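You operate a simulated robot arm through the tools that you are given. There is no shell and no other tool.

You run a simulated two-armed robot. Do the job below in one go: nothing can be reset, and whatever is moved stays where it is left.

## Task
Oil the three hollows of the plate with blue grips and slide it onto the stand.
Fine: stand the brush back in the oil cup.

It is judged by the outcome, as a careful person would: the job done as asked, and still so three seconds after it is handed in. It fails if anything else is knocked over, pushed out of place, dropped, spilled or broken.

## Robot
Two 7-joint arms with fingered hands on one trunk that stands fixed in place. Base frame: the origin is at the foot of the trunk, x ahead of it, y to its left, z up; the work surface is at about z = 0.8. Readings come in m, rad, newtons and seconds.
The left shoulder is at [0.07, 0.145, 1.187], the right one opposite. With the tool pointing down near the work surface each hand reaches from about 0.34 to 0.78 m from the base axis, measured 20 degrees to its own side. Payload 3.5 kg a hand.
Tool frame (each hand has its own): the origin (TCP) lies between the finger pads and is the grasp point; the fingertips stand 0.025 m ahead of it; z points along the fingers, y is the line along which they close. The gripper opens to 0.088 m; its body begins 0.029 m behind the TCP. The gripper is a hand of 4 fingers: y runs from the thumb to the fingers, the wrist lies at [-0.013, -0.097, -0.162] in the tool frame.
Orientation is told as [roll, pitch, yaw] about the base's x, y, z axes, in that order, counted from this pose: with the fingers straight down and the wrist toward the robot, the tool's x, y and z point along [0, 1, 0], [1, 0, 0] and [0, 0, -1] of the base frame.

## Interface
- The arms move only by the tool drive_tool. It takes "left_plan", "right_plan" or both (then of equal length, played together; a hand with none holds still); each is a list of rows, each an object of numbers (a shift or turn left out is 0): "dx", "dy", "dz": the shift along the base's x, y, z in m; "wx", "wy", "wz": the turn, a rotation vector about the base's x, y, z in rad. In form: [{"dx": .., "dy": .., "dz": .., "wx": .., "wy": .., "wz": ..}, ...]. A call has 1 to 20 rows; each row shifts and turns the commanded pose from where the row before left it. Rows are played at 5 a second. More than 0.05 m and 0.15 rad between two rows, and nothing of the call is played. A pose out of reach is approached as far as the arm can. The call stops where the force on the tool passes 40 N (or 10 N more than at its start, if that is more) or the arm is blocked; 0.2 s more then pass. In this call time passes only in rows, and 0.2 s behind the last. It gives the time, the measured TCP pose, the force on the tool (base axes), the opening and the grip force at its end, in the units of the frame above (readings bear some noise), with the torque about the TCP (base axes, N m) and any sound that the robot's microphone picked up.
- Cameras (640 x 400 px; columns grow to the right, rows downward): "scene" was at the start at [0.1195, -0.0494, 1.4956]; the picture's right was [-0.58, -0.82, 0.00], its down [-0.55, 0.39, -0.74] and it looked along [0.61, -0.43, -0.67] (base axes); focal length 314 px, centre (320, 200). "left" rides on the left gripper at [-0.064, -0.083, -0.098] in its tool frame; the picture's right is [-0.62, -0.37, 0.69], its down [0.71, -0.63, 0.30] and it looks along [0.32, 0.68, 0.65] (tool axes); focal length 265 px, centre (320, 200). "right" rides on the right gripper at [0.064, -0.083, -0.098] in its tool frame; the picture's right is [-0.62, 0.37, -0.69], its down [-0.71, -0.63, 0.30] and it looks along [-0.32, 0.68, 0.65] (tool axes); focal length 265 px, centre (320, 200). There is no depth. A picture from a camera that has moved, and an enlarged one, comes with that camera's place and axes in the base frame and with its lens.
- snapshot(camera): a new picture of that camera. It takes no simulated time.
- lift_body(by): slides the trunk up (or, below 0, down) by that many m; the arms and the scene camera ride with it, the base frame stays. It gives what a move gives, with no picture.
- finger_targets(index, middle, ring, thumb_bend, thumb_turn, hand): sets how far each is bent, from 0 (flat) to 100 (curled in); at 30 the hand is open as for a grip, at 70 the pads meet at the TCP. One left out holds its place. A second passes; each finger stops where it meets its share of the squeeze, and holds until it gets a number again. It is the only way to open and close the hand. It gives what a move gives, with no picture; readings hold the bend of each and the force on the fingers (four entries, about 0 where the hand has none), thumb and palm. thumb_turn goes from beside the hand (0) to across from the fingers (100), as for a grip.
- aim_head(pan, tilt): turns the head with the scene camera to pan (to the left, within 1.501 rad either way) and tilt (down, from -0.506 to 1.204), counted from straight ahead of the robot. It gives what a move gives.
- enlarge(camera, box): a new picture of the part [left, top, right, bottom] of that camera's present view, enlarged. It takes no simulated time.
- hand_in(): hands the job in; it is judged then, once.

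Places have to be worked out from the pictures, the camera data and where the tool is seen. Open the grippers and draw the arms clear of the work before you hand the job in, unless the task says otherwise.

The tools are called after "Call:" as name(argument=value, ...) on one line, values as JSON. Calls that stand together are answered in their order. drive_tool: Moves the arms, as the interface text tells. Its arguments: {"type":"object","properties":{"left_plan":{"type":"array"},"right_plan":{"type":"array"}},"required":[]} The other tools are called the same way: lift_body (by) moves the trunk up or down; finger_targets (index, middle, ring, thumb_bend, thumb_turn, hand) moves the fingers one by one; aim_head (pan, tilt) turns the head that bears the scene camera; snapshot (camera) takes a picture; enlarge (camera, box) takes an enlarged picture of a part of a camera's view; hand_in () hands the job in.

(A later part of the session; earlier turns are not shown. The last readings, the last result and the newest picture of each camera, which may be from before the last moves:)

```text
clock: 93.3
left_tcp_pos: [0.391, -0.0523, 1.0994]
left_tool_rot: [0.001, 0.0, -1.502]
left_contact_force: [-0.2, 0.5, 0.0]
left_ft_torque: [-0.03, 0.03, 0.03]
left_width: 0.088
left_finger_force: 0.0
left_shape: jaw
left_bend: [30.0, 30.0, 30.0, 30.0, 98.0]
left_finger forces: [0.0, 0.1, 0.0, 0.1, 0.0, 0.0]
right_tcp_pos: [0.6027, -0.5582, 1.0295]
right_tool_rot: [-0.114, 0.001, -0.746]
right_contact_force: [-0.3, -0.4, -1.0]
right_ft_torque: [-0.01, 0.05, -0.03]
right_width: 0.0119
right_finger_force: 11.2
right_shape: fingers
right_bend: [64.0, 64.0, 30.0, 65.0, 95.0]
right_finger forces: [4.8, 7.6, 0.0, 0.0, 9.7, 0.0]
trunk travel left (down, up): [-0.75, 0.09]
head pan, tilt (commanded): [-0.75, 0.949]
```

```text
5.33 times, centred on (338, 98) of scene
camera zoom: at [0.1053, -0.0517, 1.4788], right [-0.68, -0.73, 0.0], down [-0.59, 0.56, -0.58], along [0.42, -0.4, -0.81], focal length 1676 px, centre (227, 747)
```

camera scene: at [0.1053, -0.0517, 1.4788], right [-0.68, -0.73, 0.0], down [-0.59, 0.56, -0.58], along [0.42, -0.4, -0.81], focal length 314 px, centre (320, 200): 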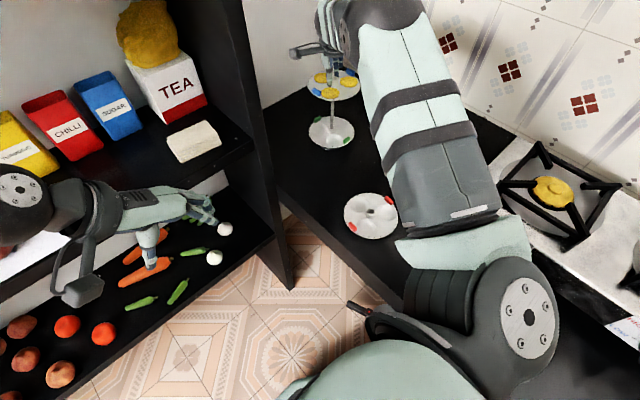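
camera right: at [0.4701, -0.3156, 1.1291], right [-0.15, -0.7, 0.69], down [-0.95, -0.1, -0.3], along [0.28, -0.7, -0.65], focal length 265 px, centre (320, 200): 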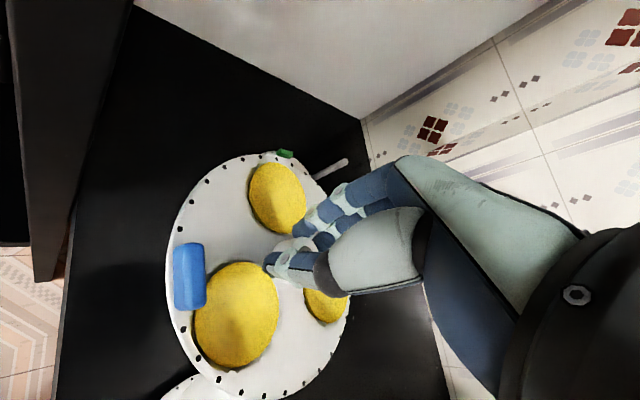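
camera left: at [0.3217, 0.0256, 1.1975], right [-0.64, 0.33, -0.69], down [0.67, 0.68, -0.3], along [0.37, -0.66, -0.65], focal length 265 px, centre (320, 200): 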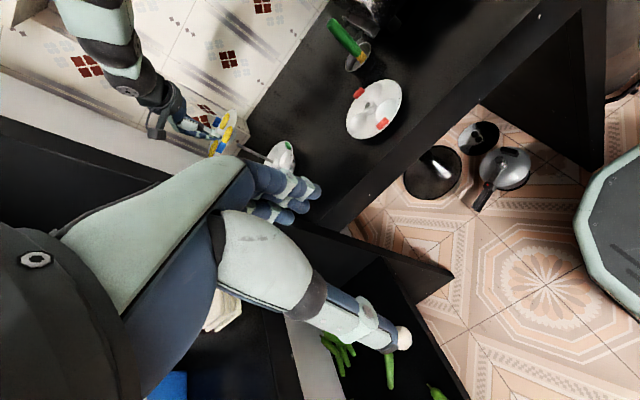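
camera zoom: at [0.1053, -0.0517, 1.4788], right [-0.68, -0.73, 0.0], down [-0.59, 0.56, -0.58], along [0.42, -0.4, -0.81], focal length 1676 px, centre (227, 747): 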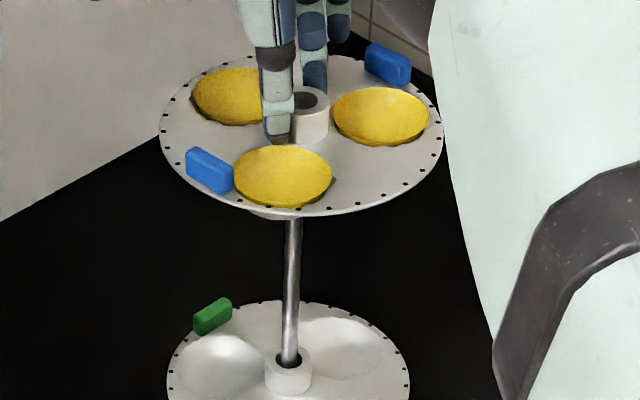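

Combining the views, the hub is about 11 mm short along the view direction and about 3 mm to the right of the post. I correct by (+0.010,-0.005) and bring the left camera nearer and lower for a better check.

Call:
drive_tool(right_plan=[{"dx": 0.0025, "dy": -0.0013}, {"dx": 0.0025, "dy": -0.0013}, {"dx": 0.0025, "dy": -0.0013}, {"dx": 0.0025, "dy": -0.0014}, {}], left_plan=[{"dx": 0.0125, "dy": -0.03, "dz": -0.025}, {"dx": 0.0125, "dy": -0.03, "dz": -0.025}, {"dx": 0.0125, "dy": -0.03, "dz": -0.025}, {"dx": 0.0125, "dy": -0.03, "dz": -0.025}, {}])

Call:
snapshot(camera="left")

Call:
enlarge(camera="scene", box=[305, 60, 370, 135])

```text
clock: 94.5
left_tcp_pos: [0.4407, -0.1728, 0.9988]
left_tool_rot: [0.0, -0.001, -1.501]
left_contact_force: [-0.1, 0.2, -0.2]
left_ft_torque: [-0.01, -0.01, 0.02]
left_width: 0.0877
left_finger_force: 0.0
left_shape: jaw
left_bend: [30.0, 30.0, 30.0, 30.0, 98.0]
left_finger forces: [0.0, 0.1, 0.1, 0.0, 0.0, 0.0]
right_tcp_pos: [0.6143, -0.5621, 1.029]
right_tool_rot: [-0.11, 0.0, -0.747]
right_contact_force: [0.3, 0.1, -0.8]
right_ft_torque: [-0.03, -0.03, -0.02]
right_width: 0.0124
right_finger_force: 11.1
right_shape: fingers
right_bend: [64.0, 64.0, 30.0, 65.0, 95.0]
right_finger forces: [4.8, 7.6, 0.0, 0.0, 9.7, 0.1]
trunk travel left (down, up): [-0.75, 0.09]
head pan, tilt (commanded): [-0.75, 0.949]
```

```text
taken
camera left: at [0.3713, -0.0935, 1.0964], right [-0.64, 0.32, -0.69], down [0.67, 0.68, -0.3], along [0.37, -0.66, -0.65], focal length 265 px, centre (320, 200)
```

left: 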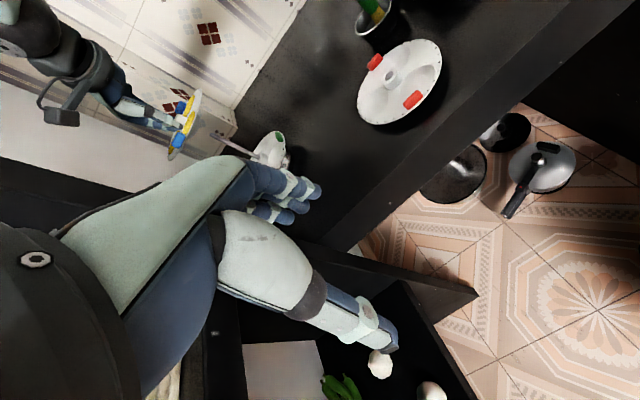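

```text
5.33 times, centred on (338, 98) of scene
camera zoom: at [0.1042, -0.0503, 1.4789], right [-0.68, -0.73, 0.0], down [-0.59, 0.55, -0.58], along [0.43, -0.4, -0.81], focal length 1676 px, centre (227, 747)
```

zoom: 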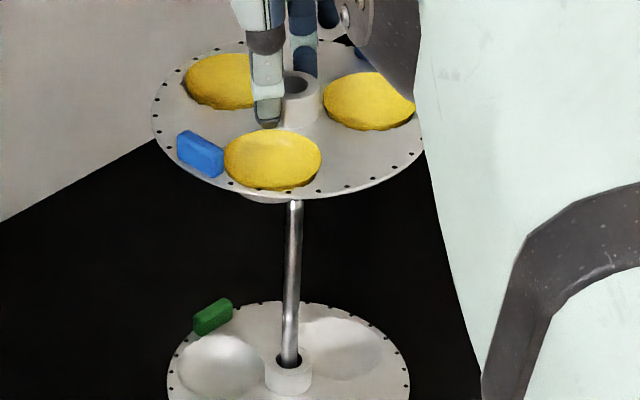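

The lateral alignment looks good now. I enlarge the nearer left view.

Call:
enlarge(camera="left", box=[140, 75, 260, 170])

Call:
enlarge(camera="left", box=[160, 85, 220, 165])

```text
4.21 times, centred on (200, 122) of left
camera zoom: at [0.3713, -0.0935, 1.0964], right [-0.64, 0.32, -0.69], down [0.67, 0.68, -0.3], along [0.37, -0.66, -0.65], focal length 1118 px, centre (825, 526)
```

zoom: 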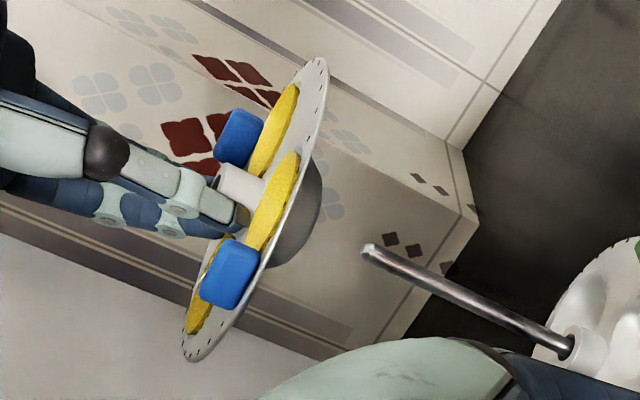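

```text
5.00 times, centred on (190, 125) of left
camera zoom: at [0.3713, -0.0935, 1.0964], right [-0.64, 0.32, -0.69], down [0.67, 0.68, -0.3], along [0.37, -0.66, -0.65], focal length 1327 px, centre (970, 575)
```

zoom: 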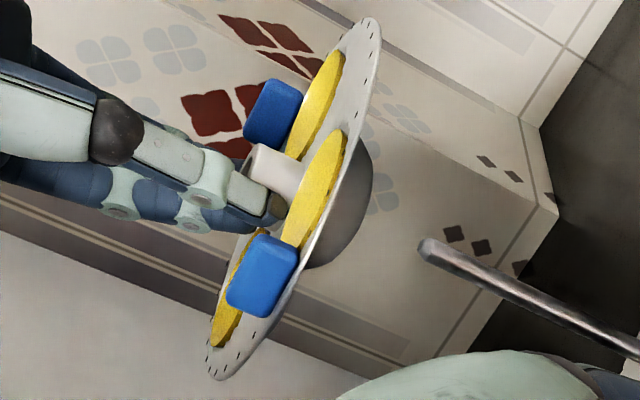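

Near edge-on now: the plate is level, and the post's line misses the hub axis by about 3 mm the other way. I correct by -3 mm in x and lower 2 cm toward the post top.

Call:
drive_tool(right_plan=[{"dx": -0.0032}, {"dz": -0.01}, {"dz": -0.01}, {}])

Call:
enlarge(camera="left", box=[160, 85, 240, 165])

Call:
enlarge(camera="scene", box=[305, 60, 370, 135])

```text
clock: 95.5
left_tcp_pos: [0.4409, -0.1727, 0.9994]
left_tool_rot: [0.001, -0.001, -1.499]
left_contact_force: [0.2, 0.0, 0.0]
left_ft_torque: [-0.03, -0.01, -0.05]
left_width: 0.0876
left_finger_force: 0.1
left_shape: jaw
left_bend: [30.0, 30.0, 30.0, 30.0, 98.0]
left_finger forces: [0.1, 0.0, 0.0, 0.1, 0.0, 0.1]
right_tcp_pos: [0.6117, -0.5622, 1.0084]
right_tool_rot: [-0.111, -0.002, -0.746]
right_contact_force: [-0.2, -0.7, -0.5]
right_ft_torque: [0.03, 0.01, -0.02]
right_width: 0.0118
right_finger_force: 11.4
right_shape: fingers
right_bend: [64.0, 64.0, 30.0, 65.0, 95.0]
right_finger forces: [4.8, 7.6, 0.1, 0.0, 9.6, 0.0]
trunk travel left (down, up): [-0.75, 0.09]
head pan, tilt (commanded): [-0.75, 0.949]
```

```text
5.00 times, centred on (200, 125) of left
camera zoom: at [0.3717, -0.0938, 1.0967], right [-0.64, 0.32, -0.69], down [0.67, 0.68, -0.3], along [0.37, -0.66, -0.65], focal length 1327 px, centre (920, 575)
```

zoom: 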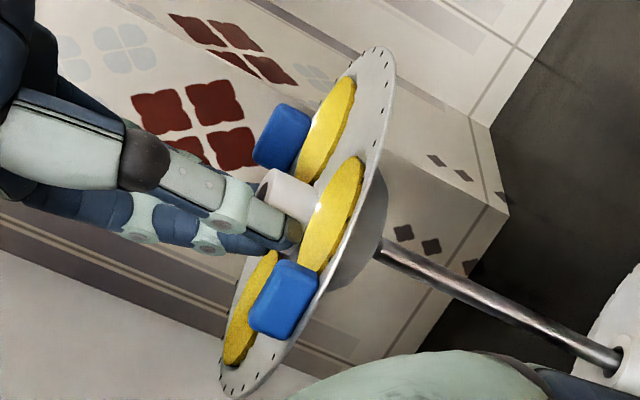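

```text
5.33 times, centred on (338, 98) of scene
camera zoom: at [0.1046, -0.0511, 1.4788], right [-0.68, -0.73, 0.0], down [-0.59, 0.55, -0.58], along [0.43, -0.4, -0.81], focal length 1676 px, centre (227, 747)
```

zoom: 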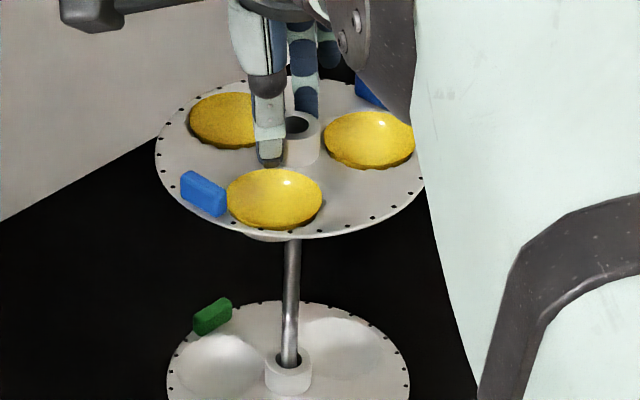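

I enlarge further to measure the hub axis against the post's line.

Call:
enlarge(camera="left", box=[195, 95, 251, 151])

Call:
enlarge(camera="scene", box=[318, 68, 358, 132])

```text
7.14 times, centred on (223, 123) of left
camera zoom: at [0.3717, -0.0938, 1.0967], right [-0.64, 0.32, -0.69], down [0.67, 0.68, -0.3], along [0.37, -0.66, -0.65], focal length 1896 px, centre (1013, 750)
```

zoom: 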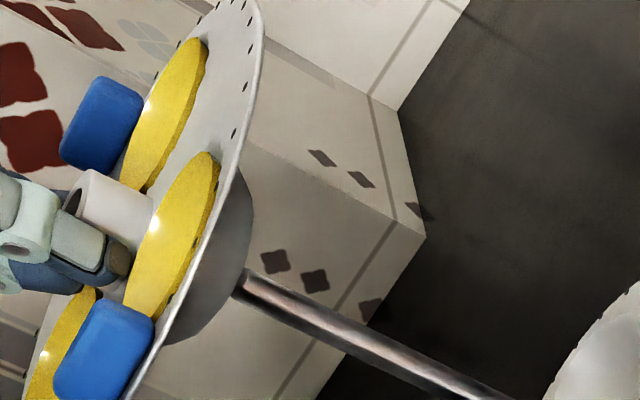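

```text
6.25 times, centred on (338, 100) of scene
camera zoom: at [0.1046, -0.0511, 1.4788], right [-0.68, -0.73, 0.0], down [-0.59, 0.55, -0.58], along [0.43, -0.4, -0.81], focal length 1964 px, centre (208, 825)
```

zoom: 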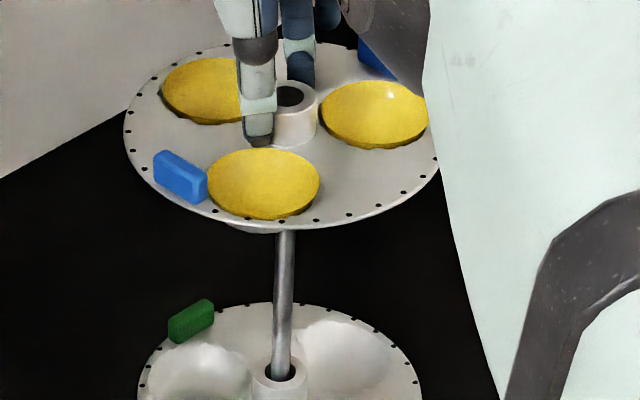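

The hub axis still sits about 3 mm to the near side and 2 mm left of the post line. I correct by (-0.004,+0.001) and lower in small steps, watching the force.

Call:
drive_tool(right_plan=[{"dx": -0.004, "dy": 0.0012}, {}])

Call:
enlarge(camera="left", box=[195, 95, 251, 151])

Call:
enlarge(camera="scene", box=[318, 68, 358, 132])

```text
clock: 96.2
left_tcp_pos: [0.4422, -0.1727, 0.9975]
left_tool_rot: [0.0, -0.001, -1.499]
left_contact_force: [0.0, 0.1, 0.2]
left_ft_torque: [0.03, -0.03, 0.02]
left_width: 0.0877
left_finger_force: 0.1
left_shape: jaw
left_bend: [30.0, 30.0, 30.0, 30.0, 98.0]
left_finger forces: [0.0, 0.1, 0.0, 0.0, 0.1, 0.1]
right_tcp_pos: [0.6097, -0.5621, 1.009]
right_tool_rot: [-0.111, 0.002, -0.748]
right_contact_force: [-0.4, 0.7, -0.1]
right_ft_torque: [0.0, 0.0, 0.01]
right_width: 0.0121
right_finger_force: 11.5
right_shape: fingers
right_bend: [64.0, 64.0, 30.0, 65.0, 95.0]
right_finger forces: [4.7, 7.6, 0.1, 0.1, 9.7, 0.0]
trunk travel left (down, up): [-0.75, 0.09]
head pan, tilt (commanded): [-0.75, 0.949]
```

```text
7.14 times, centred on (223, 123) of left
camera zoom: at [0.3718, -0.0937, 1.0966], right [-0.64, 0.32, -0.69], down [0.67, 0.68, -0.3], along [0.37, -0.66, -0.65], focal length 1896 px, centre (1013, 750)
```

zoom: 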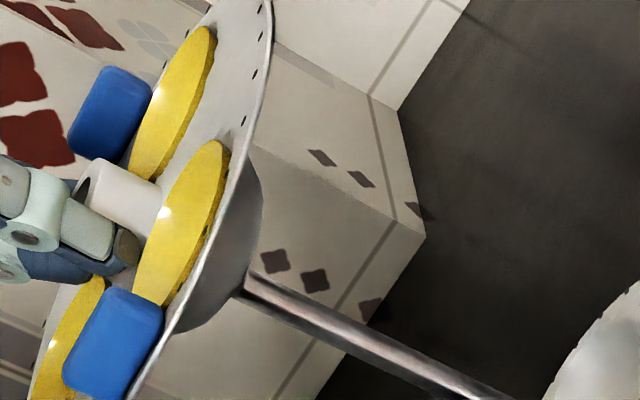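

```text
6.25 times, centred on (338, 100) of scene
camera zoom: at [0.1048, -0.051, 1.4788], right [-0.68, -0.73, 0.0], down [-0.59, 0.55, -0.58], along [0.43, -0.4, -0.81], focal length 1964 px, centre (208, 825)
```

zoom: 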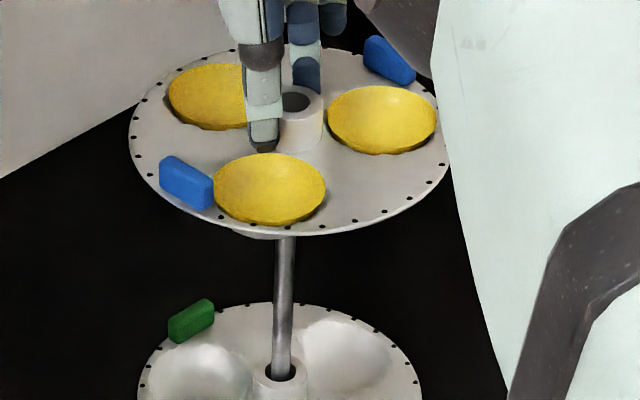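

Both views now show the hub axis on the post's line within about 1 mm. I lower in small steps.

Call:
drive_tool(right_plan=[{"dz": -0.004}, {"dz": -0.004}])

Call:
enlarge(camera="left", box=[195, 95, 251, 151])

```text
clock: 96.8
left_tcp_pos: [0.4413, -0.1736, 0.998]
left_tool_rot: [0.0, 0.0, -1.5]
left_contact_force: [0.2, -0.5, -0.1]
left_ft_torque: [-0.01, 0.0, 0.02]
left_width: 0.0877
left_finger_force: 0.1
left_shape: jaw
left_bend: [30.0, 30.0, 30.0, 30.0, 98.0]
left_finger forces: [0.0, 0.1, 0.0, 0.0, 0.0, 0.0]
right_tcp_pos: [0.6096, -0.5615, 1.0012]
right_tool_rot: [-0.111, 0.0, -0.748]
right_contact_force: [-0.3, -0.2, -1.4]
right_ft_torque: [-0.01, 0.05, -0.03]
right_width: 0.012
right_finger_force: 11.2
right_shape: fingers
right_bend: [64.0, 64.0, 30.0, 65.0, 95.0]
right_finger forces: [4.9, 7.6, 0.0, 0.0, 9.6, 0.1]
trunk travel left (down, up): [-0.75, 0.09]
head pan, tilt (commanded): [-0.75, 0.949]
```

```text
7.14 times, centred on (223, 123) of left
camera zoom: at [0.3719, -0.0938, 1.0966], right [-0.64, 0.32, -0.69], down [0.67, 0.68, -0.3], along [0.37, -0.66, -0.65], focal length 1896 px, centre (1013, 750)
```

zoom: 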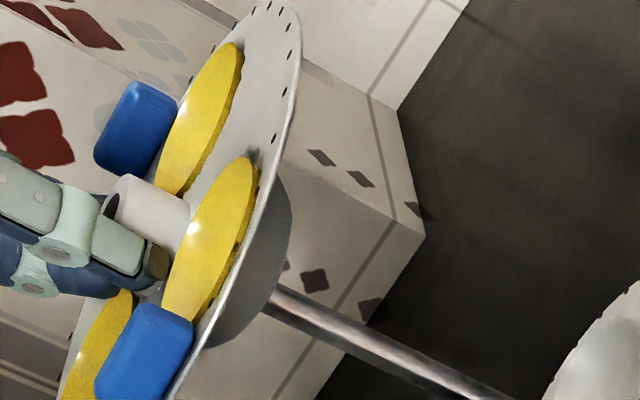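

No contact yet, still on line. Another 8 mm down.

Call:
drive_tool(right_plan=[{"dz": -0.004}, {"dz": -0.004}])

```text
clock: 97.3
left_tcp_pos: [0.4429, -0.1729, 0.9981]
left_tool_rot: [-0.001, 0.0, -1.499]
left_contact_force: [-0.2, -0.6, -0.3]
left_ft_torque: [0.02, -0.01, 0.01]
left_width: 0.0877
left_finger_force: 0.1
left_shape: jaw
left_bend: [30.0, 30.0, 30.0, 30.0, 98.0]
left_finger forces: [0.0, 0.1, 0.0, 0.0, 0.0, 0.1]
right_tcp_pos: [0.6086, -0.5616, 0.9933]
right_tool_rot: [-0.11, 0.002, -0.749]
right_contact_force: [0.3, 0.3, -1.0]
right_ft_torque: [0.0, -0.02, -0.01]
right_width: 0.0121
right_finger_force: 11.2
right_shape: fingers
right_bend: [64.0, 64.0, 30.0, 65.0, 95.0]
right_finger forces: [4.8, 7.6, 0.1, 0.0, 9.6, 0.0]
trunk travel left (down, up): [-0.75, 0.09]
head pan, tilt (commanded): [-0.75, 0.949]
```

Call:
drive_tool(right_plan=[{"dz": -0.004}, {"dz": -0.004}])

Call:
enlarge(camera="left", box=[195, 95, 251, 151])

Call:
enlarge(camera="scene", box=[318, 68, 358, 132])

```text
clock: 98.0
left_tcp_pos: [0.4415, -0.1725, 0.9978]
left_tool_rot: [0.0, 0.0, -1.498]
left_contact_force: [-0.4, -0.4, -0.3]
left_ft_torque: [0.0, 0.02, 0.0]
left_width: 0.0876
left_finger_force: 0.2
left_shape: jaw
left_bend: [30.0, 30.0, 30.0, 30.0, 98.0]
left_finger forces: [0.0, 0.1, 0.1, 0.0, 0.0, 0.0]
right_tcp_pos: [0.6094, -0.5621, 0.9859]
right_tool_rot: [-0.112, -0.001, -0.75]
right_contact_force: [-0.6, -0.6, -1.1]
right_ft_torque: [0.01, 0.02, 0.02]
right_width: 0.012
right_finger_force: 11.2
right_shape: fingers
right_bend: [64.0, 64.0, 30.0, 65.0, 95.0]
right_finger forces: [4.9, 7.5, 0.0, 0.0, 9.7, 0.0]
trunk travel left (down, up): [-0.75, 0.09]
head pan, tilt (commanded): [-0.75, 0.949]
```

```text
7.14 times, centred on (223, 123) of left
camera zoom: at [0.3719, -0.0939, 1.0966], right [-0.64, 0.32, -0.69], down [0.67, 0.68, -0.3], along [0.37, -0.66, -0.65], focal length 1896 px, centre (1013, 750)
```

zoom: 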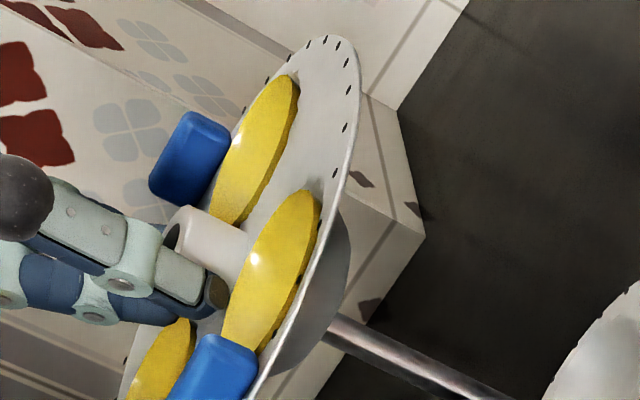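

```text
6.25 times, centred on (338, 100) of scene
camera zoom: at [0.1049, -0.0512, 1.4788], right [-0.68, -0.73, 0.0], down [-0.59, 0.56, -0.58], along [0.43, -0.4, -0.81], focal length 1964 px, centre (208, 825)
```

zoom: 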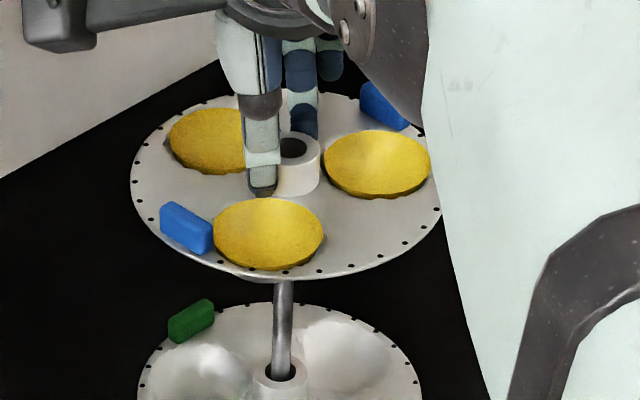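

Still free, the plate face is now level with the post's top. I keep lowering.

Call:
drive_tool(right_plan=[{"dz": -0.003}, {"dz": -0.003}])

```text
clock: 98.5
left_tcp_pos: [0.441, -0.1721, 0.9974]
left_tool_rot: [0.001, 0.002, -1.499]
left_contact_force: [0.0, 0.7, -0.1]
left_ft_torque: [0.02, 0.04, 0.0]
left_width: 0.088
left_finger_force: 0.1
left_shape: jaw
left_bend: [30.0, 30.0, 30.0, 30.0, 98.0]
left_finger forces: [0.0, 0.1, 0.0, 0.0, 0.0, 0.0]
right_tcp_pos: [0.6089, -0.5614, 0.9791]
right_tool_rot: [-0.112, -0.001, -0.748]
right_contact_force: [0.3, -0.1, 0.0]
right_ft_torque: [0.0, -0.01, -0.02]
right_width: 0.0118
right_finger_force: 11.3
right_shape: fingers
right_bend: [64.0, 64.0, 30.0, 65.0, 95.0]
right_finger forces: [4.7, 7.6, 0.1, 0.0, 9.7, 0.0]
trunk travel left (down, up): [-0.75, 0.09]
head pan, tilt (commanded): [-0.75, 0.949]
```

Call:
drive_tool(right_plan=[{"dz": -0.003}, {"dz": -0.003}, {"dz": -0.003}])

Call:
enlarge(camera="scene", box=[318, 75, 358, 125])

Call:
enlarge(camera="left", box=[195, 95, 251, 151])

```text
clock: 99.3
left_tcp_pos: [0.4408, -0.1721, 0.9981]
left_tool_rot: [0.0, 0.0, -1.497]
left_contact_force: [1.6, 0.2, 0.6]
left_ft_torque: [-0.03, 0.0, 0.0]
left_width: 0.0879
left_finger_force: 0.0
left_shape: jaw
left_bend: [30.0, 30.0, 30.0, 30.0, 98.0]
left_finger forces: [0.0, 0.0, 0.0, 0.0, 0.1, 0.0]
right_tcp_pos: [0.6089, -0.5611, 0.9701]
right_tool_rot: [-0.114, 0.0, -0.749]
right_contact_force: [0.4, 0.4, -1.0]
right_ft_torque: [0.03, 0.03, 0.0]
right_width: 0.012
right_finger_force: 11.4
right_shape: fingers
right_bend: [64.0, 64.0, 30.0, 65.0, 95.0]
right_finger forces: [4.8, 7.6, 0.0, 0.0, 9.7, 0.0]
trunk travel left (down, up): [-0.75, 0.09]
head pan, tilt (commanded): [-0.75, 0.949]
```

```text
8.00 times, centred on (338, 100) of scene
camera zoom: at [0.1048, -0.0511, 1.4788], right [-0.68, -0.73, 0.0], down [-0.59, 0.55, -0.58], along [0.43, -0.4, -0.81], focal length 2513 px, centre (176, 1000)
```

zoom: 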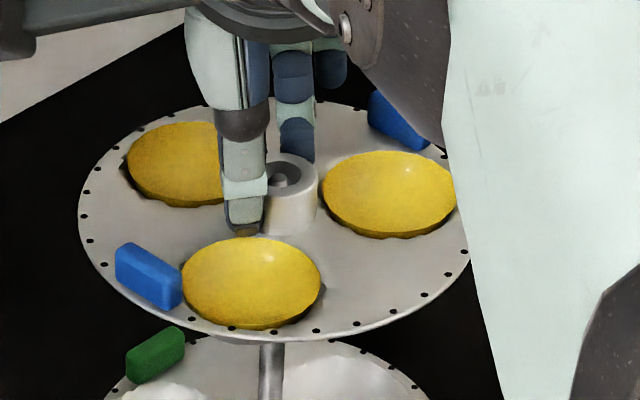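

```text
7.14 times, centred on (223, 123) of left
camera zoom: at [0.3718, -0.0938, 1.0966], right [-0.64, 0.32, -0.69], down [0.67, 0.68, -0.3], along [0.37, -0.66, -0.65], focal length 1896 px, centre (1013, 750)
```

zoom: 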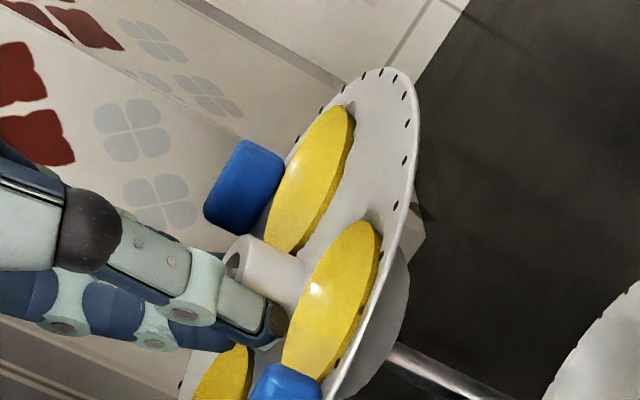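

The post's top is visible inside the hub's bore: the plate is threaded. I keep lowering, watching for the post meeting the palm.

Call:
drive_tool(right_plan=[{"dz": -0.004}, {"dz": -0.004}, {"dz": -0.004}, {"dz": -0.004}])

Call:
enlarge(camera="scene", box=[318, 75, 358, 125])

Call:
enlarge(camera="right", box=[230, 180, 390, 310])

```text
clock: 100.3
left_tcp_pos: [0.4419, -0.1722, 0.9987]
left_tool_rot: [0.0, 0.001, -1.5]
left_contact_force: [0.1, -1.1, 0.2]
left_ft_torque: [0.0, 0.01, 0.02]
left_width: 0.0881
left_finger_force: 0.1
left_shape: jaw
left_bend: [30.0, 30.0, 30.0, 30.0, 98.0]
left_finger forces: [0.1, 0.0, 0.0, 0.1, 0.0, 0.0]
right_tcp_pos: [0.608, -0.5599, 0.9553]
right_tool_rot: [-0.111, 0.0, -0.746]
right_contact_force: [0.1, 0.2, -0.8]
right_ft_torque: [0.02, -0.03, 0.02]
right_width: 0.0119
right_finger_force: 11.5
right_shape: fingers
right_bend: [64.0, 64.0, 30.0, 65.0, 95.0]
right_finger forces: [4.8, 7.6, 0.0, 0.0, 9.7, 0.0]
trunk travel left (down, up): [-0.75, 0.09]
head pan, tilt (commanded): [-0.75, 0.949]
```

```text
8.00 times, centred on (338, 100) of scene
camera zoom: at [0.1049, -0.0512, 1.4788], right [-0.68, -0.73, 0.0], down [-0.59, 0.56, -0.58], along [0.43, -0.4, -0.81], focal length 2513 px, centre (176, 1000)
```

zoom: 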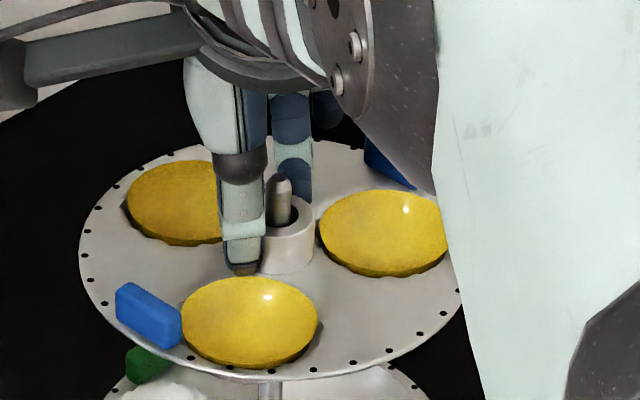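

```text
3.08 times, centred on (310, 245) of right
camera zoom: at [0.5993, -0.4502, 1.0451], right [-0.1, -0.65, 0.76], down [-0.97, -0.12, -0.22], along [0.23, -0.75, -0.61], focal length 817 px, centre (351, 62)
```

zoom: 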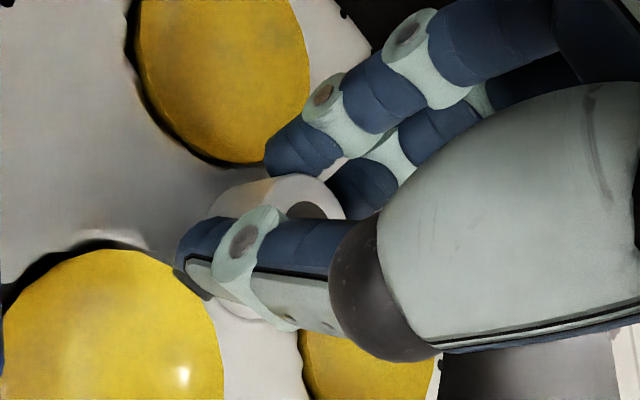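

The post now stands out of the hub between thumb and fingers, without force. I lower further in small steps.

Call:
drive_tool(right_plan=[{"dz": -0.004}, {"dz": -0.004}, {"dz": -0.004}, {"dz": -0.003}])

Call:
enlarge(camera="scene", box=[318, 75, 358, 125])

Call:
enlarge(camera="left", box=[180, 95, 270, 165])

```text
clock: 101.3
left_tcp_pos: [0.4421, -0.1723, 0.9977]
left_tool_rot: [-0.001, -0.001, -1.5]
left_contact_force: [-0.2, 1.0, -0.8]
left_ft_torque: [0.0, 0.0, -0.01]
left_width: 0.0878
left_finger_force: 0.0
left_shape: jaw
left_bend: [30.0, 30.0, 30.0, 30.0, 98.0]
left_finger forces: [0.1, 0.1, 0.0, 0.1, 0.0, 0.0]
right_tcp_pos: [0.6087, -0.5609, 0.9394]
right_tool_rot: [-0.111, 0.0, -0.746]
right_contact_force: [-0.1, -0.4, -1.0]
right_ft_torque: [-0.02, -0.04, 0.03]
right_width: 0.0122
right_finger_force: 10.9
right_shape: fingers
right_bend: [64.0, 64.0, 30.0, 65.0, 95.0]
right_finger forces: [4.8, 7.6, 0.0, 0.1, 9.7, 0.0]
trunk travel left (down, up): [-0.75, 0.09]
head pan, tilt (commanded): [-0.75, 0.949]
```

```text
8.00 times, centred on (338, 100) of scene
camera zoom: at [0.1049, -0.0511, 1.4788], right [-0.68, -0.73, 0.0], down [-0.59, 0.55, -0.58], along [0.43, -0.4, -0.81], focal length 2513 px, centre (176, 1000)
```

zoom: 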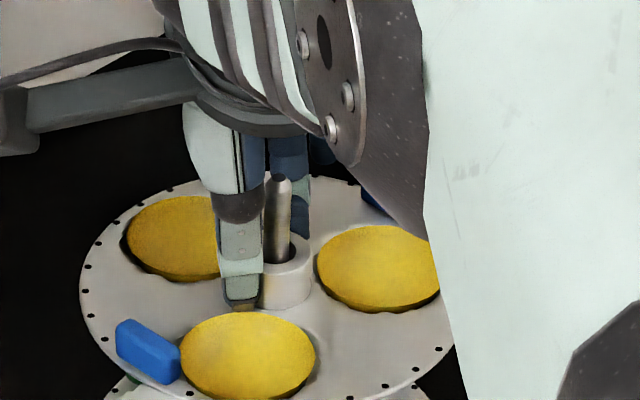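

```text
5.71 times, centred on (225, 130) of left
camera zoom: at [0.3718, -0.0938, 1.0966], right [-0.64, 0.32, -0.69], down [0.67, 0.68, -0.3], along [0.37, -0.66, -0.65], focal length 1517 px, centre (863, 600)
```

zoom: 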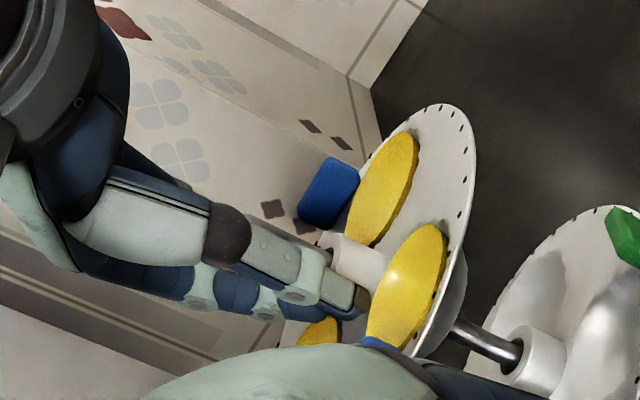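

The post stands about 3 cm out of the hub and still clears the palm. I lower further in 3 mm steps to leave as little free slide as possible.

Call:
drive_tool(right_plan=[{"dz": -0.003}, {"dz": -0.003}])

Call:
enlarge(camera="scene", box=[318, 75, 358, 125])

```text
clock: 102.0
left_tcp_pos: [0.4414, -0.1725, 0.9982]
left_tool_rot: [0.0, 0.0, -1.5]
left_contact_force: [-0.1, 0.5, -0.2]
left_ft_torque: [0.01, -0.03, 0.01]
left_width: 0.0874
left_finger_force: 0.0
left_shape: jaw
left_bend: [30.0, 30.0, 30.0, 30.0, 98.0]
left_finger forces: [0.1, 0.0, 0.0, 0.0, 0.1, 0.0]
right_tcp_pos: [0.6085, -0.5618, 0.9328]
right_tool_rot: [-0.111, 0.0, -0.747]
right_contact_force: [0.4, -0.2, -0.7]
right_ft_torque: [0.0, 0.01, -0.01]
right_width: 0.0119
right_finger_force: 11.1
right_shape: fingers
right_bend: [64.0, 64.0, 30.0, 65.0, 95.0]
right_finger forces: [4.9, 7.6, 0.0, 0.1, 9.7, 0.0]
trunk travel left (down, up): [-0.75, 0.09]
head pan, tilt (commanded): [-0.75, 0.949]
```

```text
8.00 times, centred on (338, 100) of scene
camera zoom: at [0.1049, -0.0512, 1.4788], right [-0.68, -0.73, 0.0], down [-0.59, 0.56, -0.58], along [0.43, -0.4, -0.81], focal length 2513 px, centre (176, 1000)
```

zoom: 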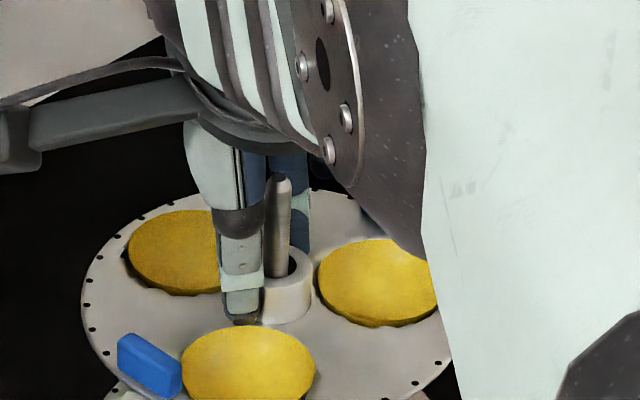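

Still no contact with the palm. Two more small steps.

Call:
drive_tool(right_plan=[{"dz": -0.002}, {"dz": -0.002}])

```text
clock: 102.5
left_tcp_pos: [0.4417, -0.1734, 0.9981]
left_tool_rot: [-0.001, 0.0, -1.498]
left_contact_force: [0.1, 0.5, 0.3]
left_ft_torque: [0.06, 0.0, -0.03]
left_width: 0.0876
left_finger_force: 0.0
left_shape: jaw
left_bend: [30.0, 30.0, 30.0, 30.0, 98.0]
left_finger forces: [0.0, 0.1, 0.0, 0.0, 0.0, 0.1]
right_tcp_pos: [0.6083, -0.5614, 0.9289]
right_tool_rot: [-0.112, 0.002, -0.747]
right_contact_force: [0.2, -0.2, -0.1]
right_ft_torque: [0.01, -0.01, -0.01]
right_width: 0.0119
right_finger_force: 11.5
right_shape: fingers
right_bend: [64.0, 64.0, 30.0, 65.0, 95.0]
right_finger forces: [4.8, 7.5, 0.1, 0.0, 9.6, 0.1]
trunk travel left (down, up): [-0.75, 0.09]
head pan, tilt (commanded): [-0.75, 0.949]
```

Call:
drive_tool(right_plan=[{"dz": -0.002}, {"dz": -0.002}])

Call:
enlarge(camera="scene", box=[318, 75, 358, 135])

Call:
enlarge(camera="left", box=[180, 95, 270, 165])

```text
clock: 103.2
left_tcp_pos: [0.4428, -0.1727, 0.9982]
left_tool_rot: [-0.001, -0.001, -1.5]
left_contact_force: [0.4, 0.5, 0.4]
left_ft_torque: [-0.02, 0.02, 0.01]
left_width: 0.0878
left_finger_force: 0.0
left_shape: jaw
left_bend: [30.0, 30.0, 30.0, 30.0, 98.0]
left_finger forces: [0.1, 0.0, 0.0, 0.0, 0.0, 0.0]
right_tcp_pos: [0.6073, -0.5611, 0.9253]
right_tool_rot: [-0.112, -0.001, -0.747]
right_contact_force: [-0.4, 0.3, -1.4]
right_ft_torque: [-0.04, 0.0, 0.0]
right_width: 0.012
right_finger_force: 11.3
right_shape: fingers
right_bend: [64.0, 64.0, 30.0, 65.0, 95.0]
right_finger forces: [4.8, 7.6, 0.0, 0.0, 9.7, 0.1]
trunk travel left (down, up): [-0.75, 0.09]
head pan, tilt (commanded): [-0.75, 0.949]
```

```text
6.67 times, centred on (338, 105) of scene
camera zoom: at [0.1048, -0.0512, 1.4788], right [-0.68, -0.73, 0.0], down [-0.59, 0.55, -0.58], along [0.43, -0.4, -0.81], focal length 2094 px, centre (200, 833)
```

zoom: 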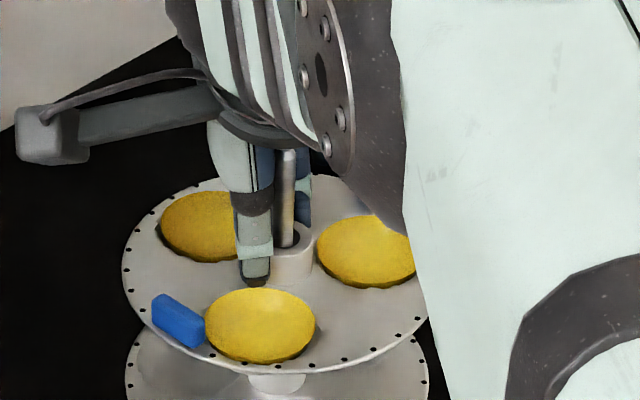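

```text
5.71 times, centred on (225, 130) of left
camera zoom: at [0.3718, -0.0938, 1.0966], right [-0.64, 0.32, -0.69], down [0.67, 0.68, -0.3], along [0.37, -0.66, -0.65], focal length 1517 px, centre (863, 600)
```

zoom: 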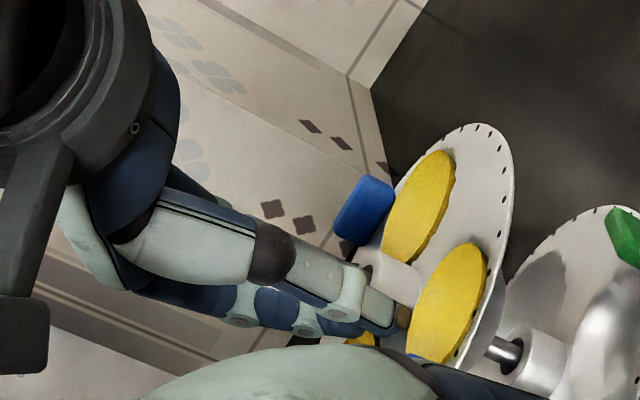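

No palm contact yet, and the gap to the green hub is shrinking. I continue in 2 mm steps.

Call:
drive_tool(right_plan=[{"dz": -0.002}, {"dz": -0.002}])

```text
clock: 103.8
left_tcp_pos: [0.4415, -0.172, 0.9974]
left_tool_rot: [0.001, 0.0, -1.499]
left_contact_force: [-1.3, -0.1, -0.2]
left_ft_torque: [-0.02, 0.01, -0.01]
left_width: 0.0877
left_finger_force: 0.0
left_shape: jaw
left_bend: [30.0, 30.0, 30.0, 30.0, 98.0]
left_finger forces: [0.0, 0.0, 0.0, 0.0, 0.0, 0.0]
right_tcp_pos: [0.6091, -0.5608, 0.9217]
right_tool_rot: [-0.112, 0.003, -0.748]
right_contact_force: [0.6, -0.3, -1.2]
right_ft_torque: [0.02, -0.04, 0.0]
right_width: 0.012
right_finger_force: 11.2
right_shape: fingers
right_bend: [64.0, 64.0, 30.0, 65.0, 95.0]
right_finger forces: [4.7, 7.7, 0.0, 0.0, 9.7, 0.0]
trunk travel left (down, up): [-0.75, 0.09]
head pan, tilt (commanded): [-0.75, 0.949]
```

Call:
drive_tool(right_plan=[{"dz": -0.002}, {"dz": -0.002}])

Call:
enlarge(camera="scene", box=[318, 80, 358, 140])

```text
clock: 104.3
left_tcp_pos: [0.4424, -0.1737, 0.9994]
left_tool_rot: [0.0, 0.001, -1.499]
left_contact_force: [0.6, -0.6, 0.1]
left_ft_torque: [-0.03, 0.0, 0.02]
left_width: 0.0875
left_finger_force: 0.1
left_shape: jaw
left_bend: [30.0, 30.0, 30.0, 30.0, 98.0]
left_finger forces: [0.0, 0.0, 0.0, 0.0, 0.1, 0.1]
right_tcp_pos: [0.608, -0.562, 0.9168]
right_tool_rot: [-0.111, 0.002, -0.747]
right_contact_force: [-0.9, 0.6, -0.5]
right_ft_torque: [-0.01, -0.02, 0.03]
right_width: 0.0116
right_finger_force: 10.5
right_shape: fingers
right_bend: [64.0, 64.0, 30.0, 65.0, 95.0]
right_finger forces: [4.8, 7.6, 0.1, 0.0, 9.7, 0.0]
trunk travel left (down, up): [-0.75, 0.09]
head pan, tilt (commanded): [-0.75, 0.949]
```

```text
6.67 times, centred on (338, 110) of scene
camera zoom: at [0.1049, -0.0512, 1.4788], right [-0.68, -0.73, 0.0], down [-0.59, 0.56, -0.58], along [0.43, -0.4, -0.81], focal length 2094 px, centre (200, 800)
```

zoom: 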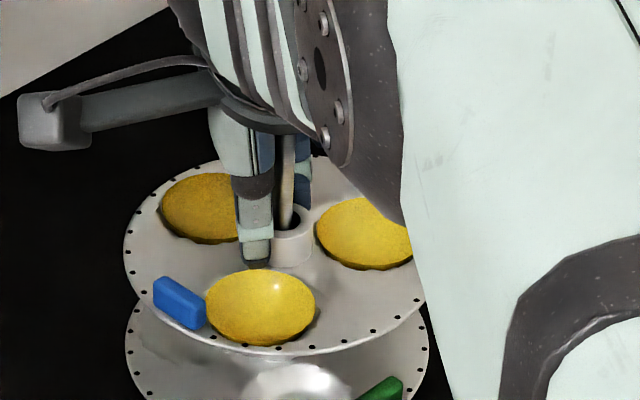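

The post slips past the palm without touching, so I can keep lowering the plate under control.

Call:
drive_tool(right_plan=[{"dz": -0.002}, {"dz": -0.002}, {"dz": -0.002}])

Call:
enlarge(camera="left", box=[180, 95, 270, 165])

```text
clock: 105.2
left_tcp_pos: [0.4414, -0.173, 0.9982]
left_tool_rot: [0.0, 0.0, -1.501]
left_contact_force: [-0.1, -0.5, 0.4]
left_ft_torque: [-0.01, -0.02, -0.01]
left_width: 0.0877
left_finger_force: 0.0
left_shape: jaw
left_bend: [30.0, 30.0, 30.0, 30.0, 98.0]
left_finger forces: [0.1, 0.1, 0.0, 0.1, 0.1, 0.1]
right_tcp_pos: [0.6087, -0.5614, 0.9119]
right_tool_rot: [-0.111, 0.0, -0.749]
right_contact_force: [-0.4, -0.6, -1.2]
right_ft_torque: [0.04, 0.02, 0.01]
right_width: 0.0117
right_finger_force: 11.4
right_shape: fingers
right_bend: [64.0, 64.0, 30.0, 65.0, 95.0]
right_finger forces: [4.7, 7.5, 0.0, 0.1, 9.7, 0.0]
trunk travel left (down, up): [-0.75, 0.09]
head pan, tilt (commanded): [-0.75, 0.949]
```

```text
5.71 times, centred on (225, 130) of left
camera zoom: at [0.3718, -0.0938, 1.0966], right [-0.64, 0.32, -0.69], down [0.67, 0.68, -0.3], along [0.37, -0.66, -0.65], focal length 1517 px, centre (863, 600)
```

zoom: 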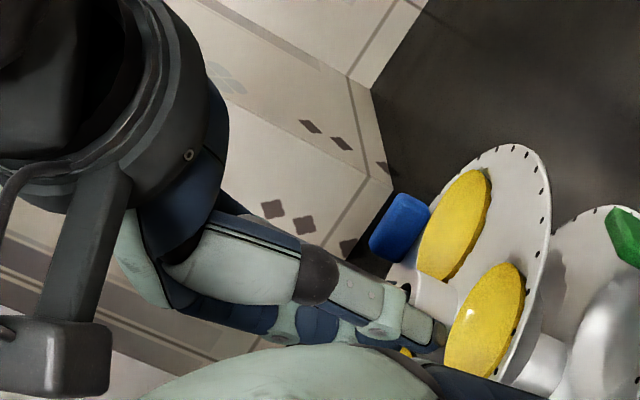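

Still free. The blue plate is getting close to the green one; I go on.

Call:
drive_tool(right_plan=[{"dz": -0.002}, {"dz": -0.002}, {"dz": -0.002}])

Call:
enlarge(camera="scene", box=[318, 80, 358, 140])

```text
clock: 106.0
left_tcp_pos: [0.4417, -0.1724, 0.9971]
left_tool_rot: [0.0, 0.002, -1.498]
left_contact_force: [-0.2, 0.5, 0.1]
left_ft_torque: [-0.03, -0.02, 0.0]
left_width: 0.0877
left_finger_force: 0.0
left_shape: jaw
left_bend: [30.0, 30.0, 30.0, 30.0, 98.0]
left_finger forces: [0.0, 0.0, 0.1, 0.1, 0.1, 0.0]
right_tcp_pos: [0.6095, -0.5607, 0.9052]
right_tool_rot: [-0.112, 0.001, -0.749]
right_contact_force: [-0.1, 0.0, -0.9]
right_ft_torque: [0.0, 0.0, -0.01]
right_width: 0.012
right_finger_force: 10.7
right_shape: fingers
right_bend: [64.0, 64.0, 30.0, 65.0, 95.0]
right_finger forces: [4.8, 7.7, 0.1, 0.0, 9.7, 0.0]
trunk travel left (down, up): [-0.75, 0.09]
head pan, tilt (commanded): [-0.75, 0.949]
```

```text
6.67 times, centred on (338, 110) of scene
camera zoom: at [0.1048, -0.0511, 1.4788], right [-0.68, -0.73, 0.0], down [-0.59, 0.55, -0.58], along [0.43, -0.4, -0.81], focal length 2094 px, centre (200, 800)
```

zoom: 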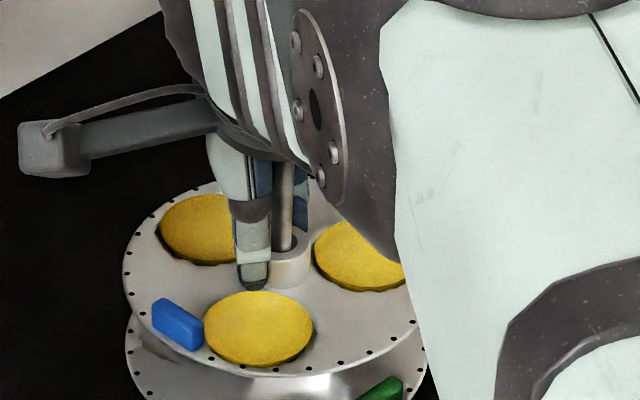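

No contact yet. I continue with fine steps to find where it seats.

Call:
drive_tool(right_plan=[{"dz": -0.002}, {"dz": -0.002}])

```text
clock: 106.5
left_tcp_pos: [0.4414, -0.1727, 0.9984]
left_tool_rot: [-0.001, -0.002, -1.5]
left_contact_force: [-0.5, 1.5, 0.8]
left_ft_torque: [-0.01, -0.02, 0.02]
left_width: 0.0878
left_finger_force: 0.1
left_shape: jaw
left_bend: [30.0, 30.0, 30.0, 30.0, 98.0]
left_finger forces: [0.1, 0.1, 0.0, 0.1, 0.1, 0.0]
right_tcp_pos: [0.6096, -0.5617, 0.9]
right_tool_rot: [-0.112, -0.001, -0.747]
right_contact_force: [0.7, 0.7, -0.8]
right_ft_torque: [-0.03, 0.0, 0.0]
right_width: 0.012
right_finger_force: 11.4
right_shape: fingers
right_bend: [64.0, 64.0, 30.0, 65.0, 95.0]
right_finger forces: [4.9, 7.7, 0.1, 0.0, 9.7, 0.1]
trunk travel left (down, up): [-0.75, 0.09]
head pan, tilt (commanded): [-0.75, 0.949]
```

Call:
drive_tool(right_plan=[{"dz": -0.002}, {"dz": -0.002}])

Call:
enlarge(camera="left", box=[190, 95, 280, 165])

```text
clock: 107.2
left_tcp_pos: [0.4417, -0.1718, 0.9997]
left_tool_rot: [0.001, 0.0, -1.5]
left_contact_force: [0.3, 0.3, 0.0]
left_ft_torque: [-0.01, -0.01, -0.01]
left_width: 0.0876
left_finger_force: 0.1
left_shape: jaw
left_bend: [30.0, 30.0, 30.0, 30.0, 98.0]
left_finger forces: [0.0, 0.1, 0.0, 0.0, 0.0, 0.1]
right_tcp_pos: [0.6097, -0.5607, 0.8983]
right_tool_rot: [-0.11, -0.001, -0.748]
right_contact_force: [0.4, 0.1, 1.5]
right_ft_torque: [-0.05, 0.02, -0.02]
right_width: 0.0118
right_finger_force: 10.9
right_shape: fingers
right_bend: [64.0, 64.0, 30.0, 65.0, 95.0]
right_finger forces: [4.8, 7.7, 0.0, 0.1, 9.7, 0.1]
trunk travel left (down, up): [-0.75, 0.09]
head pan, tilt (commanded): [-0.75, 0.949]
```

```text
5.71 times, centred on (235, 130) of left
camera zoom: at [0.3714, -0.0934, 1.0968], right [-0.64, 0.32, -0.69], down [0.67, 0.68, -0.3], along [0.37, -0.66, -0.65], focal length 1517 px, centre (806, 600)
```

zoom: 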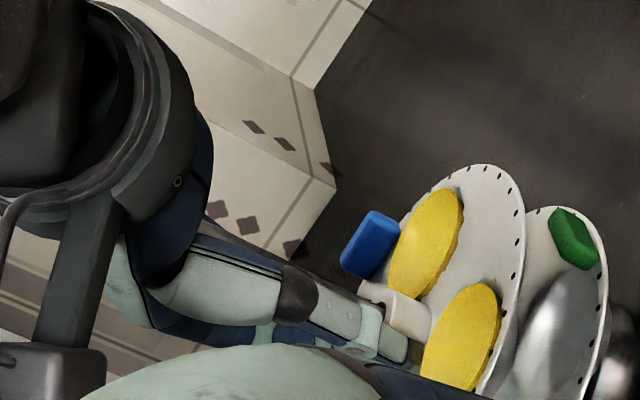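

The force turned from -1 N to +1.5 N with the hub top near z 0.888, which is just where the hub foot should sit on the green hub. I press 2 mm more to confirm it is seated.

Call:
drive_tool(right_plan=[{"dz": -0.001}, {"dz": -0.001}])

Call:
enlarge(camera="scene", box=[310, 80, 370, 150])

```text
clock: 107.8
left_tcp_pos: [0.4414, -0.1714, 0.9991]
left_tool_rot: [-0.001, 0.001, -1.499]
left_contact_force: [0.1, 0.1, 0.3]
left_ft_torque: [0.03, -0.02, -0.04]
left_width: 0.0876
left_finger_force: 0.0
left_shape: jaw
left_bend: [30.0, 30.0, 30.0, 30.0, 98.0]
left_finger forces: [0.0, 0.0, 0.0, 0.0, 0.0, 0.0]
right_tcp_pos: [0.6094, -0.5604, 0.8966]
right_tool_rot: [-0.113, -0.002, -0.747]
right_contact_force: [-0.4, -0.4, 5.3]
right_ft_torque: [-0.08, -0.01, -0.02]
right_width: 0.012
right_finger_force: 11.8
right_shape: fingers
right_bend: [64.0, 64.0, 30.0, 65.0, 95.0]
right_finger forces: [4.9, 8.2, 0.0, 0.0, 10.2, 0.1]
trunk travel left (down, up): [-0.75, 0.09]
head pan, tilt (commanded): [-0.75, 0.949]
```

```text
5.71 times, centred on (340, 115) of scene
camera zoom: at [0.1036, -0.05, 1.479], right [-0.68, -0.73, 0.0], down [-0.59, 0.55, -0.58], along [0.43, -0.4, -0.81], focal length 1795 px, centre (206, 686)
```

zoom: 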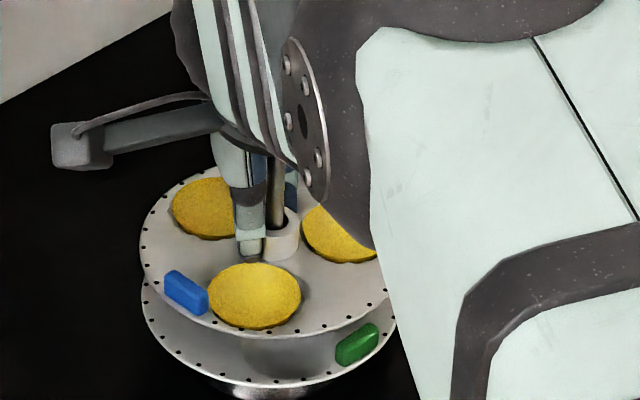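

5.3 N: the plate is seated on the green hub. I relieve the pressure and open the fingers in stages.

Call:
drive_tool(right_plan=[{"dz": 0.0015}])

Call:
finger_targets(hand="right", index=56, middle=56, thumb_bend=56)

Call:
enlarge(camera="scene", box=[310, 80, 370, 150])

```text
clock: 108.2
left_tcp_pos: [0.4404, -0.1722, 0.999]
left_tool_rot: [0.0, 0.0, -1.499]
left_contact_force: [-0.3, -0.2, -0.8]
left_ft_torque: [-0.03, -0.03, 0.02]
left_width: 0.0876
left_finger_force: 0.1
left_shape: jaw
left_bend: [30.0, 30.0, 30.0, 30.0, 98.0]
left_finger forces: [0.0, 0.1, 0.1, 0.1, 0.0, 0.1]
right_tcp_pos: [0.608, -0.5608, 0.8965]
right_tool_rot: [-0.113, 0.0, -0.748]
right_contact_force: [0.4, 0.3, 4.6]
right_ft_torque: [-0.04, -0.03, -0.03]
right_width: 0.0116
right_finger_force: 12.1
right_shape: fingers
right_bend: [64.0, 64.0, 30.0, 65.0, 95.0]
right_finger forces: [5.3, 8.2, 0.0, 0.0, 10.0, 0.2]
trunk travel left (down, up): [-0.75, 0.09]
head pan, tilt (commanded): [-0.75, 0.949]
```

```text
clock: 109.2
left_tcp_pos: [0.4414, -0.1717, 0.9984]
left_tool_rot: [0.001, -0.001, -1.499]
left_contact_force: [0.6, 0.0, -1.5]
left_ft_torque: [0.03, 0.01, -0.01]
left_width: 0.0878
left_finger_force: 0.0
left_shape: jaw
left_bend: [30.0, 30.0, 30.0, 30.0, 98.0]
left_finger forces: [0.0, 0.0, 0.0, 0.0, 0.1, 0.1]
right_tcp_pos: [0.6085, -0.5611, 0.8965]
right_tool_rot: [-0.112, 0.0, -0.747]
right_contact_force: [0.5, 0.1, 1.6]
right_ft_torque: [-0.01, -0.02, -0.02]
right_width: 0.0279
right_finger_force: 1.0
right_shape: fingers
right_bend: [56.0, 56.0, 30.0, 56.0, 97.0]
right_finger forces: [0.1, 0.1, 0.1, 0.0, 0.0, 0.7]
trunk travel left (down, up): [-0.75, 0.09]
head pan, tilt (commanded): [-0.75, 0.949]
```

```text
5.71 times, centred on (340, 115) of scene
camera zoom: at [0.1044, -0.0506, 1.4788], right [-0.68, -0.73, 0.0], down [-0.59, 0.55, -0.58], along [0.43, -0.4, -0.81], focal length 1795 px, centre (206, 686)
```

zoom: 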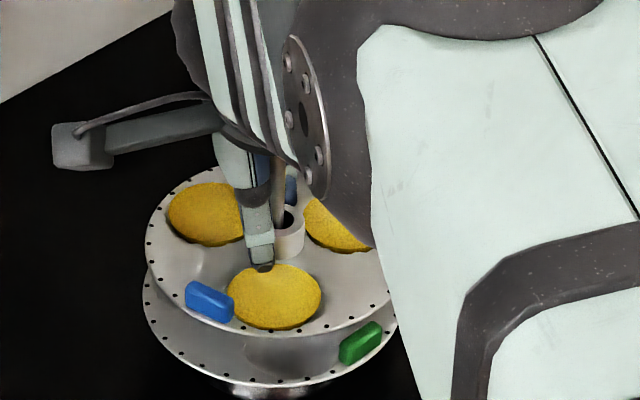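

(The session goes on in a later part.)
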